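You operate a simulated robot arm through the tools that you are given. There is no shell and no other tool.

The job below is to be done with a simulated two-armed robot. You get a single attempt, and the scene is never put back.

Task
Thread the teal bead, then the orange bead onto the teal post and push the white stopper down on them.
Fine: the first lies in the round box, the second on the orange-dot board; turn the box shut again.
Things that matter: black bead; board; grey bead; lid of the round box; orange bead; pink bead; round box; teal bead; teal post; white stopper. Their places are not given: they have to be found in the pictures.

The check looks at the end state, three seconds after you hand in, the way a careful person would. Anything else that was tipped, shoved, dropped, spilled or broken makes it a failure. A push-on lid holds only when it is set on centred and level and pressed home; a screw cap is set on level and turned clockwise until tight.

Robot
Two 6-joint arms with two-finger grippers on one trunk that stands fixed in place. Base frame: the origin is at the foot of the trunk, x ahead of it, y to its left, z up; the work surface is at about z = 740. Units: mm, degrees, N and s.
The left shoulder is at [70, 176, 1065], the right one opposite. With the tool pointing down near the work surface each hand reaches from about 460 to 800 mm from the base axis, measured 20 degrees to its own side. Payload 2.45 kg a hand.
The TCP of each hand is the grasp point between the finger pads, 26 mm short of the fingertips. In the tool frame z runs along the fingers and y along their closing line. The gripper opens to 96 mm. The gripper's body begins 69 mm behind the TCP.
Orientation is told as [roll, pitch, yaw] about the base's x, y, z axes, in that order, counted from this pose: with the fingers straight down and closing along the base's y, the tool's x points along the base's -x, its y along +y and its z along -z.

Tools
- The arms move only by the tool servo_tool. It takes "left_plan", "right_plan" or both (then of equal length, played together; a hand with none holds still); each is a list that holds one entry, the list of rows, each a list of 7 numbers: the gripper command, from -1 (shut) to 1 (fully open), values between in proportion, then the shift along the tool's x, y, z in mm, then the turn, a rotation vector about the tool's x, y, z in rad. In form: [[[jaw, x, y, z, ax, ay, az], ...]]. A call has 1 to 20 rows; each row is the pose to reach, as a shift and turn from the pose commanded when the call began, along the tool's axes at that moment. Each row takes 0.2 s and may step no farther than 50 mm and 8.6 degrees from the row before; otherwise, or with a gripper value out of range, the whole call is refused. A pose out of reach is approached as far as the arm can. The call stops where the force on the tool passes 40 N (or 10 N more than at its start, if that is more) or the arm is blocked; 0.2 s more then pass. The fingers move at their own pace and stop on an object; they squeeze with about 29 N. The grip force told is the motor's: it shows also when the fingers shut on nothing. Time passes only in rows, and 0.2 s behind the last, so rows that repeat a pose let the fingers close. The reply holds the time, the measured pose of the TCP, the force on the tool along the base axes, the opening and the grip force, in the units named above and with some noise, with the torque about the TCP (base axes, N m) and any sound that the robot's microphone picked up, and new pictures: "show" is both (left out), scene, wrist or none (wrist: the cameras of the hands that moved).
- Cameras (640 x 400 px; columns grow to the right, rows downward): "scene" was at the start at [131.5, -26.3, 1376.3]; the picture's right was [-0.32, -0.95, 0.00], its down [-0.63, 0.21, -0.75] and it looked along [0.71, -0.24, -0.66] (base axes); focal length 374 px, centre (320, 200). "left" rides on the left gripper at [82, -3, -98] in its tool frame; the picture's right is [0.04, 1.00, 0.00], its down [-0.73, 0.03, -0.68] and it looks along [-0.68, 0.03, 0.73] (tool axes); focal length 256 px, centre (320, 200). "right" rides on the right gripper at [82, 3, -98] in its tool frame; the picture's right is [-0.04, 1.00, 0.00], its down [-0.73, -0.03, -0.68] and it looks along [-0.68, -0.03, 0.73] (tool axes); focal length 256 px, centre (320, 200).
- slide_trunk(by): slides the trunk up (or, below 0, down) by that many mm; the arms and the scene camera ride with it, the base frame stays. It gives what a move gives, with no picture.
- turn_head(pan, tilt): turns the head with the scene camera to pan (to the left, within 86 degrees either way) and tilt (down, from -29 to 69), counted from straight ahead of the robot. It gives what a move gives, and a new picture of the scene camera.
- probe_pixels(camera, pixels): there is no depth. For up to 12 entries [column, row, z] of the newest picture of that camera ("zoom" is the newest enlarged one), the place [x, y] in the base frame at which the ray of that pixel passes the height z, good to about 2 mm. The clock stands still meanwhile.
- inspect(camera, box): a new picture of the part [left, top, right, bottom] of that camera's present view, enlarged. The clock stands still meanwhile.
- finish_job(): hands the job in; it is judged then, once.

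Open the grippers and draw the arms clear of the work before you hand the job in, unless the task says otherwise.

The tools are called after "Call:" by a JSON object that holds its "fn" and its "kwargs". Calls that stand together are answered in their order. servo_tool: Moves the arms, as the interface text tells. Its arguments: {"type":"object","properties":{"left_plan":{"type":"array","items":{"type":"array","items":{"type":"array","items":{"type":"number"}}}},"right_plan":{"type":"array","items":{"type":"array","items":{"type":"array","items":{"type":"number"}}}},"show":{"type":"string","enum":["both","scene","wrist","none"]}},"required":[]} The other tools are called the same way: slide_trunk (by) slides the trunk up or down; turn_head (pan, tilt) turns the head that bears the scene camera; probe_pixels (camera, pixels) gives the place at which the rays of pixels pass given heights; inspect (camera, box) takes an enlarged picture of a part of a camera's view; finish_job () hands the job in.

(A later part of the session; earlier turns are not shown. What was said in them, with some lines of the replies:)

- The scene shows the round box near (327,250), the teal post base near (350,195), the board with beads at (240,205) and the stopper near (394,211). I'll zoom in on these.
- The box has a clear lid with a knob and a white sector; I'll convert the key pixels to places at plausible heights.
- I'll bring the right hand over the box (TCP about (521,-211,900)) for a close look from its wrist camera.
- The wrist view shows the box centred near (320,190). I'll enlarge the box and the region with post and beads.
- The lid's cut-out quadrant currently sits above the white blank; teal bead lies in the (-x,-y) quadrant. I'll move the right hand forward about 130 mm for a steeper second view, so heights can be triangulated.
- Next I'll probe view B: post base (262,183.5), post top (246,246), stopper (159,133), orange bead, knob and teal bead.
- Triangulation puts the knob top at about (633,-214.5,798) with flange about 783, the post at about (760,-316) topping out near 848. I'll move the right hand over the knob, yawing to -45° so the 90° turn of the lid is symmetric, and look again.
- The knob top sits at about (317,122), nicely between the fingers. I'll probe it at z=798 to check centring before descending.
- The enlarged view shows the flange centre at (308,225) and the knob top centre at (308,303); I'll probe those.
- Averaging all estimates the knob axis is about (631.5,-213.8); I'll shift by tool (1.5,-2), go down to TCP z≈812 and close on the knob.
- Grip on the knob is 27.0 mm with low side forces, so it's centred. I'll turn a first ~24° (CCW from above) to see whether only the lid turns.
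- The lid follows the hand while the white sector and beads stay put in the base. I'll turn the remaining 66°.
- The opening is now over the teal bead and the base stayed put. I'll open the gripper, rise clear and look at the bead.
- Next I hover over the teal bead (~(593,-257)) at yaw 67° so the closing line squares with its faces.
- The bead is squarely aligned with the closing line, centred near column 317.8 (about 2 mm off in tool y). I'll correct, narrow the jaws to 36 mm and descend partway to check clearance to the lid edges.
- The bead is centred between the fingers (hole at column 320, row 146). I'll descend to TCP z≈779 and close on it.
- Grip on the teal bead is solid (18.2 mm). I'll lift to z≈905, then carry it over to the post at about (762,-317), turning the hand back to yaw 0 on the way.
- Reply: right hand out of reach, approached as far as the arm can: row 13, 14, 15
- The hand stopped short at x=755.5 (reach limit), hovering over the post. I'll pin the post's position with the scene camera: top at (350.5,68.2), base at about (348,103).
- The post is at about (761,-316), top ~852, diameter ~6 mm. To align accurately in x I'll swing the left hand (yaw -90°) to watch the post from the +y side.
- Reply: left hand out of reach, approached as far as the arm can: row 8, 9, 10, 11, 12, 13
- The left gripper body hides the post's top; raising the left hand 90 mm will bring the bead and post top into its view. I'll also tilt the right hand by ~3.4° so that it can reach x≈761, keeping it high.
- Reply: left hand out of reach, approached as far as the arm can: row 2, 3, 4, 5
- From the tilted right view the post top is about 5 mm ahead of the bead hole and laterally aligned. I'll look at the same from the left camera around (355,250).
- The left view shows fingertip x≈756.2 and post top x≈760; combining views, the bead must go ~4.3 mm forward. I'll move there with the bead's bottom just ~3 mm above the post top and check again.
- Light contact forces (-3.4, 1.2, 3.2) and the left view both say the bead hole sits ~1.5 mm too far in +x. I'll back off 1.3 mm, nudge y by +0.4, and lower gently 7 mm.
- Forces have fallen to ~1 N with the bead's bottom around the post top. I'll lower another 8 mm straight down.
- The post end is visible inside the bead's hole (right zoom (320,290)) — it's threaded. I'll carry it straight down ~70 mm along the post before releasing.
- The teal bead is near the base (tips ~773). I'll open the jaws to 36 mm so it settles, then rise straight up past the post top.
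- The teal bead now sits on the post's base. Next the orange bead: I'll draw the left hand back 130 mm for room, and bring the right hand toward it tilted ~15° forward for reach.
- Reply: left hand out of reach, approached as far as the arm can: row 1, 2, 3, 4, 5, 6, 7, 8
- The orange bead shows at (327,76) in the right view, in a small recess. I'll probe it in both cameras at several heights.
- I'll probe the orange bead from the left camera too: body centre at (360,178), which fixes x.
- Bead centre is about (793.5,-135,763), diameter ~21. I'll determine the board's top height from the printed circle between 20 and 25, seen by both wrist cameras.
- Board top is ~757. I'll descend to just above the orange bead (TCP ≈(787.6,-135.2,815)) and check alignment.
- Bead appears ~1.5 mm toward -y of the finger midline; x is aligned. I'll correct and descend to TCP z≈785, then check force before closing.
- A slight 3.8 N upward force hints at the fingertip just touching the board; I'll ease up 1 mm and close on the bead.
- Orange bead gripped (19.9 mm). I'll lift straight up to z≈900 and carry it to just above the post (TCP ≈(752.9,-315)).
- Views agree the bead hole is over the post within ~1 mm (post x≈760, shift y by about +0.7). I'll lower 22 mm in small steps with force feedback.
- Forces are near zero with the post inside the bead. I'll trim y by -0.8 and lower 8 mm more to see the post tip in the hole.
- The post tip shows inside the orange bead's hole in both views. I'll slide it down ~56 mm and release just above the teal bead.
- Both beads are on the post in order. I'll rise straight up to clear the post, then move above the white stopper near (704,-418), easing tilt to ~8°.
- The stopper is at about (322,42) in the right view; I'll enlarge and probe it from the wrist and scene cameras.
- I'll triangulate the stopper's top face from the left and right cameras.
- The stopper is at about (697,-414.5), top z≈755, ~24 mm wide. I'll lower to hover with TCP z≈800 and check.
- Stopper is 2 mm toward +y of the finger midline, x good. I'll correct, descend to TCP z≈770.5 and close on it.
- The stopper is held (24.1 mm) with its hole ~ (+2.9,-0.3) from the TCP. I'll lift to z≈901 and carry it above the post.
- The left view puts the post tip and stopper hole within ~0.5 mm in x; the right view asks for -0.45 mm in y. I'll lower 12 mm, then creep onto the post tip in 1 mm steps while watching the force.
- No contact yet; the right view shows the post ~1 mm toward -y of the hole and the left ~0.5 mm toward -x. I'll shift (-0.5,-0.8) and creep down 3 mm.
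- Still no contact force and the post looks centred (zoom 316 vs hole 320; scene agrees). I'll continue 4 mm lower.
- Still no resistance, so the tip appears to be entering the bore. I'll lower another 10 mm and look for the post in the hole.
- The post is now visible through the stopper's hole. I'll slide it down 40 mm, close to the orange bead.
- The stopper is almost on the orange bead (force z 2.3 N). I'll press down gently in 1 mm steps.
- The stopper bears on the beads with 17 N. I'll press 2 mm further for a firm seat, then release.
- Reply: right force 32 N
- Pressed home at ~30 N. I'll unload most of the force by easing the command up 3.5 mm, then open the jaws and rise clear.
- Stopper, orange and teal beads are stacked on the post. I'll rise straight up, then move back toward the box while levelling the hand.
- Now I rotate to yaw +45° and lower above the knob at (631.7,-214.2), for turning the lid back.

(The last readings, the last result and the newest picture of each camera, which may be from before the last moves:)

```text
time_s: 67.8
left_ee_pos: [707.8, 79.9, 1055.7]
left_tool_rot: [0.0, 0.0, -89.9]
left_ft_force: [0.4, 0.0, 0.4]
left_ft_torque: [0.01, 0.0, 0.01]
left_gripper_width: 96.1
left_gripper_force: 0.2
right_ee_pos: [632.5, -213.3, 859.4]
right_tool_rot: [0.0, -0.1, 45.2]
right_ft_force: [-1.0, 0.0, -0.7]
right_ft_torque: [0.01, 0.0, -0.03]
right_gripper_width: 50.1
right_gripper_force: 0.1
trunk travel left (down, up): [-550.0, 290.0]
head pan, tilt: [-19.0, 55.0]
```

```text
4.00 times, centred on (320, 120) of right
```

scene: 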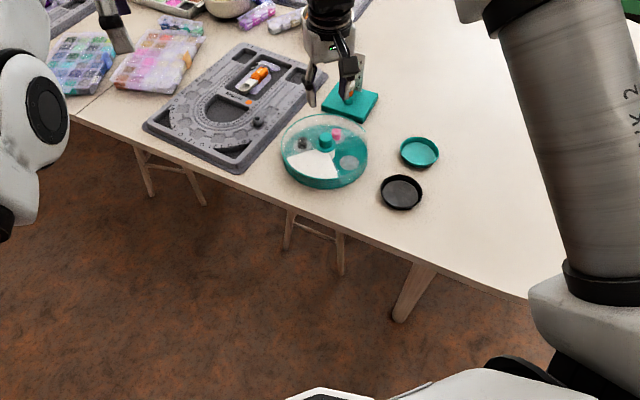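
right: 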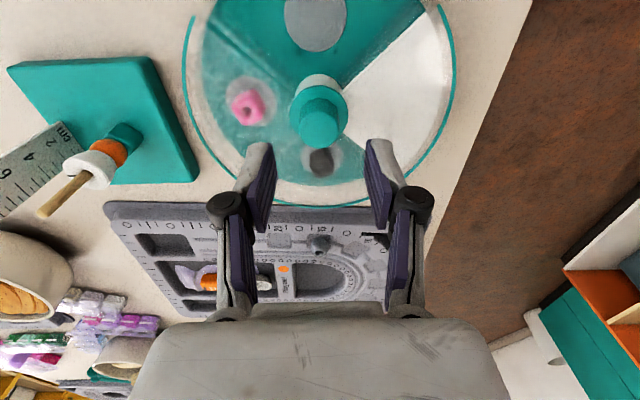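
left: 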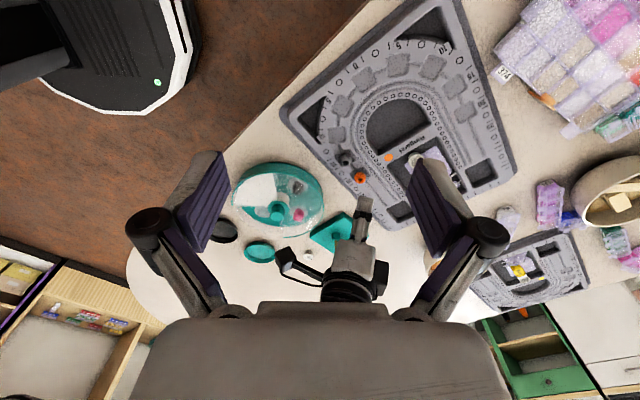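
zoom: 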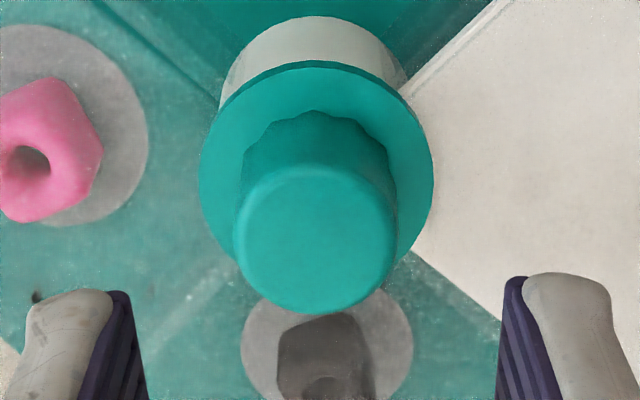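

The knob is nearly centred (offset about -0.9 mm in tool y). I'll correct, descend to z≈812.5 and grip it.

Call:
{"fn": "servo_tool", "kwargs": {"right_plan": [[[0.04, -0.4, -0.9, 15, 0, 0, 0], [0.04, -0.4, -0.9, 32, 0, 0, 0], [0.04, -0.4, -0.9, 47, 0, 0, 0], [0.04, -0.4, -0.9, 47, 0, 0, 0], [-0.2, -0.4, -0.9, 47, 0, 0, 0], [-0.4, -0.4, -0.9, 47, 0, 0, 0], [-0.6, -0.4, -0.9, 47, 0, 0, 0], [-0.7, -0.4, -0.9, 47, 0, 0, 0]]], "show": "wrist"}}

```text
time_s: 69.6
left_ee_pos: [707.3, 81.0, 1055.0]
left_tool_rot: [-0.2, 0.0, -89.9]
left_ft_force: [-0.1, 0.1, 0.1]
left_ft_torque: [-0.01, 0.0, 0.01]
left_gripper_width: 96.0
left_gripper_force: 0.0
right_ee_pos: [633.0, -214.3, 811.5]
right_tool_rot: [0.0, -0.2, 45.0]
right_ft_force: [2.3, -1.1, 0.5]
right_ft_torque: [0.08, -0.15, -0.05]
right_gripper_width: 27.1
right_gripper_force: 29.5
trunk travel left (down, up): [-550.0, 290.0]
head pan, tilt: [-19.0, 55.0]
```

right: 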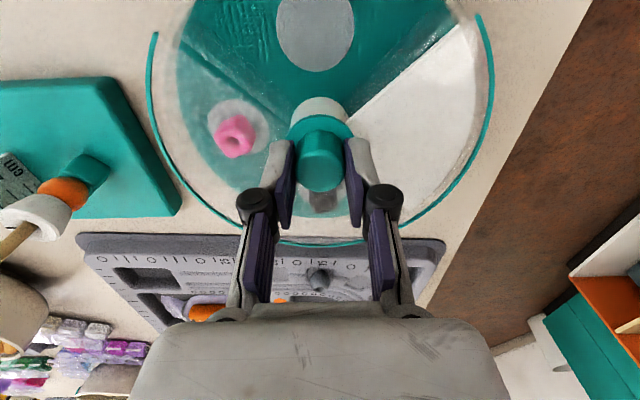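

Gripped at 27.1 mm with small forces. Now I turn the lid back 90° clockwise (yaw +45 → -45).

Call:
{"fn": "servo_tool", "kwargs": {"right_plan": [[[-0.7, 0, 0, 0, 0, 0, 0.09], [-0.7, 0, 0, 0, 0, 0, 0.18], [-0.7, 0, 0, 0, 0, 0, 0.27], [-0.7, 0, 0, 0, 0, 0, 0.36], [-0.7, 0, 0, 0, 0, 0, 0.45], [-0.7, 0, 0, 0, 0, 0, 0.54], [-0.7, 0, 0, 0, 0, 0, 0.63], [-0.7, 0, 0, 0, 0, 0, 0.72], [-0.7, 0, 0, 0, 0, 0, 0.81], [-0.7, 0, 0, 0, 0, 0, 0.9], [-0.7, 0, 0, 0, 0, 0, 0.99], [-0.7, 0, 0, 0, 0, 0, 1.08], [-0.7, 0, 0, 0, 0, 0, 1.17], [-0.7, 0, 0, 0, 0, 0, 1.26], [-0.7, 0, 0, 0, 0, 0, 1.35], [-0.7, 0, 0, 0, 0, 0, 1.44], [-0.7, 0, 0, 0, 0, 0, 1.52], [-0.7, 0, 0, 0, 0, 0, 1.571], [-0.7, 0, 0, 0, 0, 0, 1.571]]], "show": "both"}}

Call:
{"fn": "inspect", "kwargs": {"camera": "right", "box": [140, 0, 500, 225]}}

Call:
{"fn": "inspect", "kwargs": {"camera": "scene", "box": [275, 100, 405, 200]}}

```text
time_s: 73.6
left_ee_pos: [707.3, 80.5, 1055.7]
left_tool_rot: [0.0, -0.1, -89.9]
left_ft_force: [0.1, 0.2, 0.6]
left_ft_torque: [0.0, -0.01, 0.03]
left_gripper_width: 96.0
left_gripper_force: 0.1
right_ee_pos: [632.7, -214.3, 811.2]
right_tool_rot: [0.1, 0.0, -45.0]
right_ft_force: [-3.6, 2.2, 1.0]
right_ft_torque: [0.16, 0.14, 0.01]
right_gripper_width: 26.9
right_gripper_force: 28.6
trunk travel left (down, up): [-550.0, 290.0]
head pan, tilt: [-19.0, 55.0]
```

scene: 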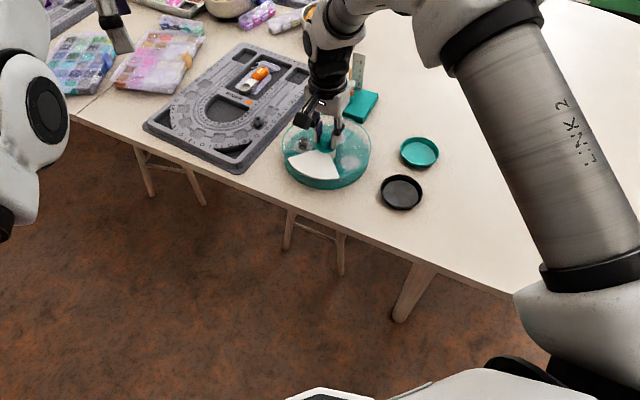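
right: 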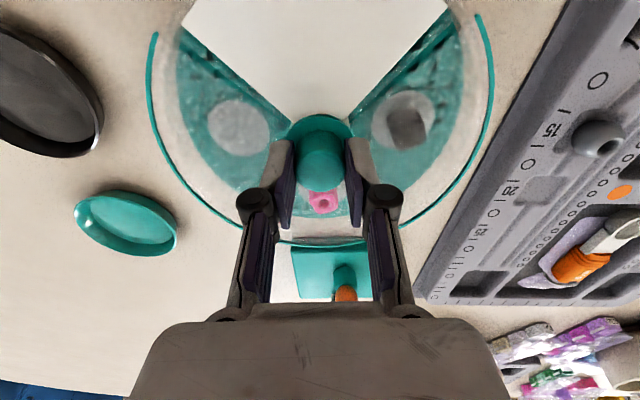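

```text
1.78 times, centred on (320, 112) of right
```

zoom: 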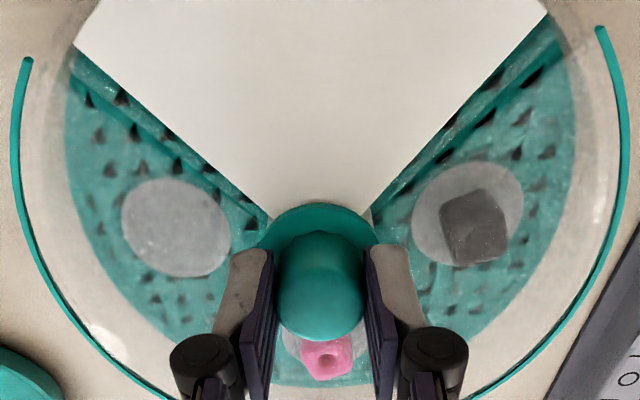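

```text
4.00 times, centred on (340, 150) of scene
```

zoom: 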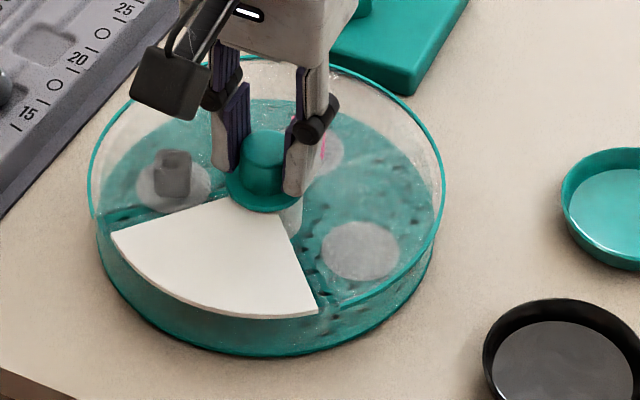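

The opening is back over the white sector, matching the starting picture. I'll release the knob and rise.

Call:
{"fn": "servo_tool", "kwargs": {"right_plan": [[[-0.3, 0, 0, 0, 0, 0, 0], [0, 0, 0, 0, 0, 0, 0], [0.04, 0, 0, 0, 0, 0, 0], [0.04, 0, 0, -20, 0, 0, 0], [0.04, 0, 0, -50, 0, 0, 0], [0.04, 0, 0, -90, 0, 0, 0], [0.04, 0, 0, -130, 0, 0, 0], [0.04, 0, 0, -130, 0, 0, 0]]], "show": "both"}}

Call:
{"fn": "inspect", "kwargs": {"camera": "right", "box": [190, 0, 450, 160]}}

```text
time_s: 75.4
left_ee_pos: [709.1, 80.7, 1053.9]
left_tool_rot: [-0.1, 0.1, -89.9]
left_ft_force: [0.1, 0.4, -0.1]
left_ft_torque: [-0.02, 0.01, 0.02]
left_gripper_width: 96.0
left_gripper_force: 0.0
right_ee_pos: [632.4, -216.4, 938.5]
right_tool_rot: [0.0, 0.1, -44.9]
right_ft_force: [0.8, 0.4, 0.1]
right_ft_torque: [-0.01, 0.01, 0.01]
right_gripper_width: 49.9
right_gripper_force: 0.0
trunk travel left (down, up): [-550.0, 290.0]
head pan, tilt: [-19.0, 55.0]
```

scene: 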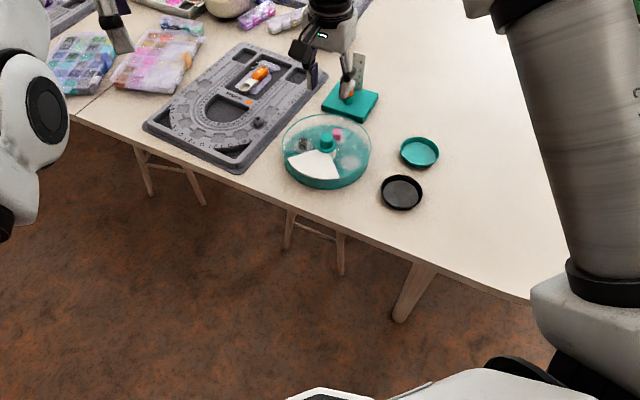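
right: 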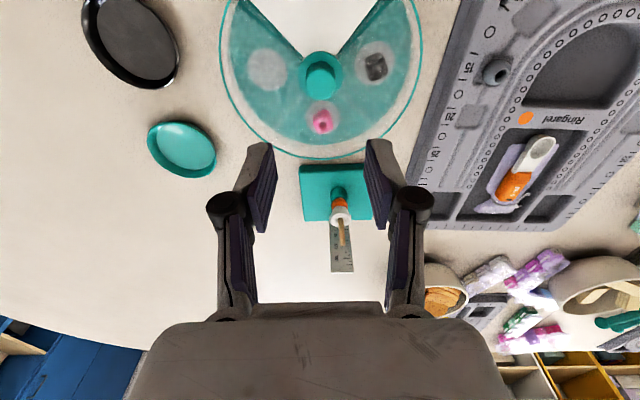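

```text
2.46 times, centred on (320, 80) of right
```

zoom: 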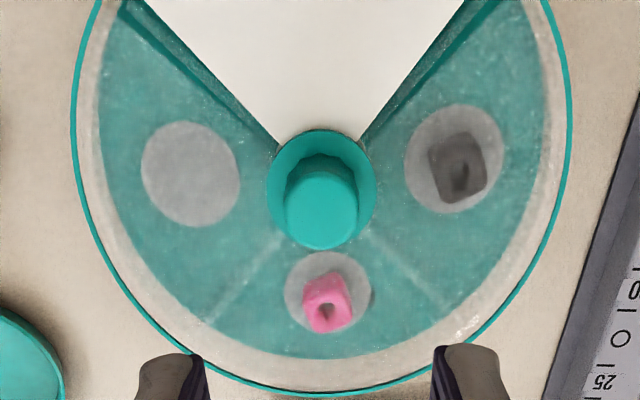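

The box is shut with pink and black beads undisturbed. I'll draw the right arm well clear, opening the gripper, and take a final look.

Call:
{"fn": "servo_tool", "kwargs": {"right_plan": [[[0.5, 0, 0, -35, 0, 0, 0], [1, 0, 0, -70, 0, 0, 0], [1, -7, -40, -80, 0, 0, -0.13], [1, -14, -80, -90, 0, 0, -0.26], [1, -21, -120, -100, 0, 0, -0.39], [1, -28, -160, -105, 0, 0, -0.52], [1, -35, -200, -110, 0, 0, -0.65], [1, -42, -240, -115, 0, 0, -0.785], [1, -42, -240, -115, 0, 0, -0.785]]], "show": "both"}}

Call:
{"fn": "inspect", "kwargs": {"camera": "scene", "box": [270, 40, 430, 200]}}

Call:
{"fn": "inspect", "kwargs": {"camera": "scene", "box": [315, 50, 385, 130]}}

Call:
{"fn": "inspect", "kwargs": {"camera": "left", "box": [310, 210, 370, 280]}}

```text
time_s: 77.4
left_ee_pos: [708.6, 82.0, 1054.1]
left_tool_rot: [0.0, -0.1, -90.0]
left_ft_force: [0.8, -0.2, -1.2]
left_ft_torque: [-0.04, 0.02, -0.05]
left_gripper_width: 95.8
left_gripper_force: 0.1
right_ee_pos: [493.1, -413.3, 1054.4]
right_tool_rot: [0.0, 0.0, 0.2]
right_ft_force: [1.0, 0.0, -0.6]
right_ft_torque: [-0.01, 0.0, -0.02]
right_gripper_width: 95.8
right_gripper_force: 0.0
trunk travel left (down, up): [-550.0, 290.0]
head pan, tilt: [-19.0, 55.0]
```

scene: 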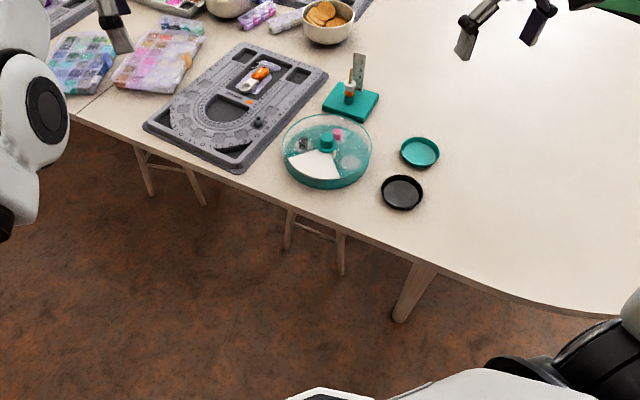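
right: 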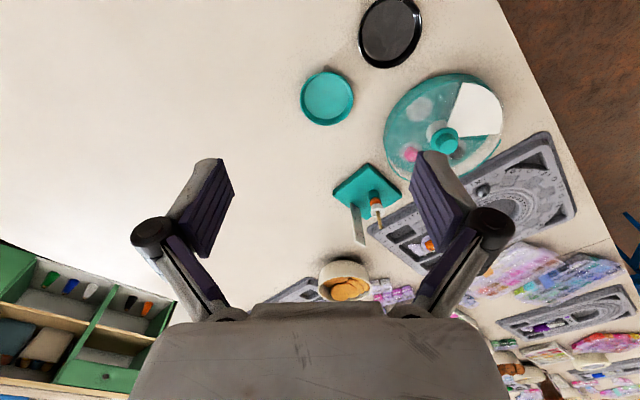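

```text
2.50 times, centred on (350, 120) of scene
```

zoom: 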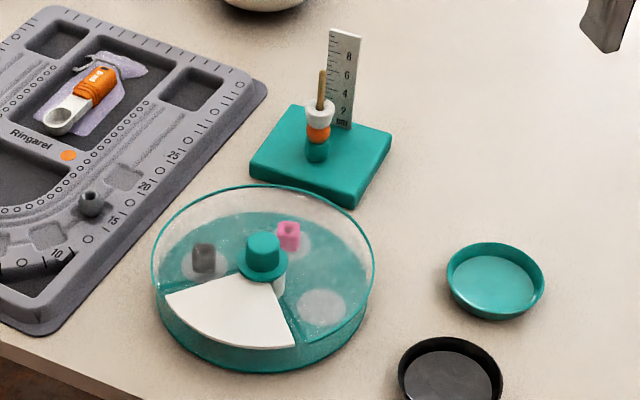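

```text
5.00 times, centred on (350, 90) of scene
```

zoom: 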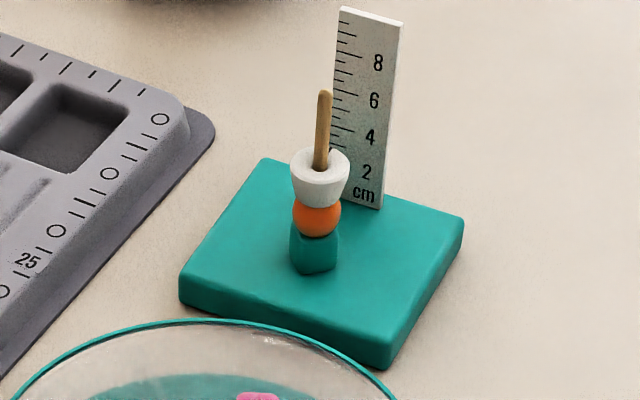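

```text
5.71 times, centred on (340, 245) of left
```

zoom: 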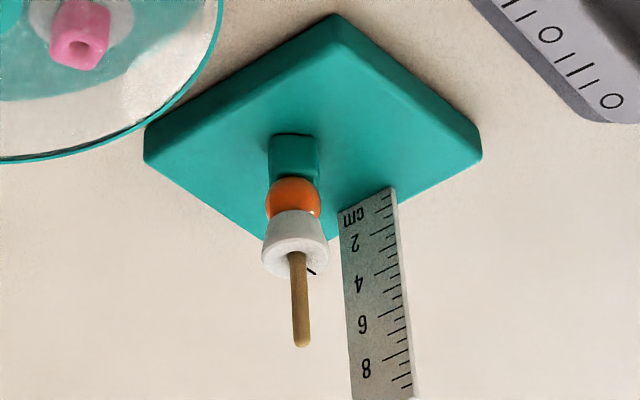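

The post carries teal, orange and stopper with no gaps, the box is shut, the grey bead is in its place and both hands are open and clear. Handing in.

Call:
{"fn": "finish_job", "kwargs": {}}

```text
The job is handed in.
```

The job is handed in. The teal bead is at the bottom of the post, the orange bead is on top of it, and the white stopper is pushed down onto both with about 30 N.

- **Box:** I turned the lid back so its opening sits over the white sector again, as at the start. The pink and black beads are still inside.
- **Board:** the grey bead is still in its recess on the board, and I saw nothing else moved or tipped.
- **Arms:** both grippers are open and clear of the work.

The stopper slid down the post with almost no resistance. It sits level and tight against the orange bead, but I could not tell how firmly it grips the post.
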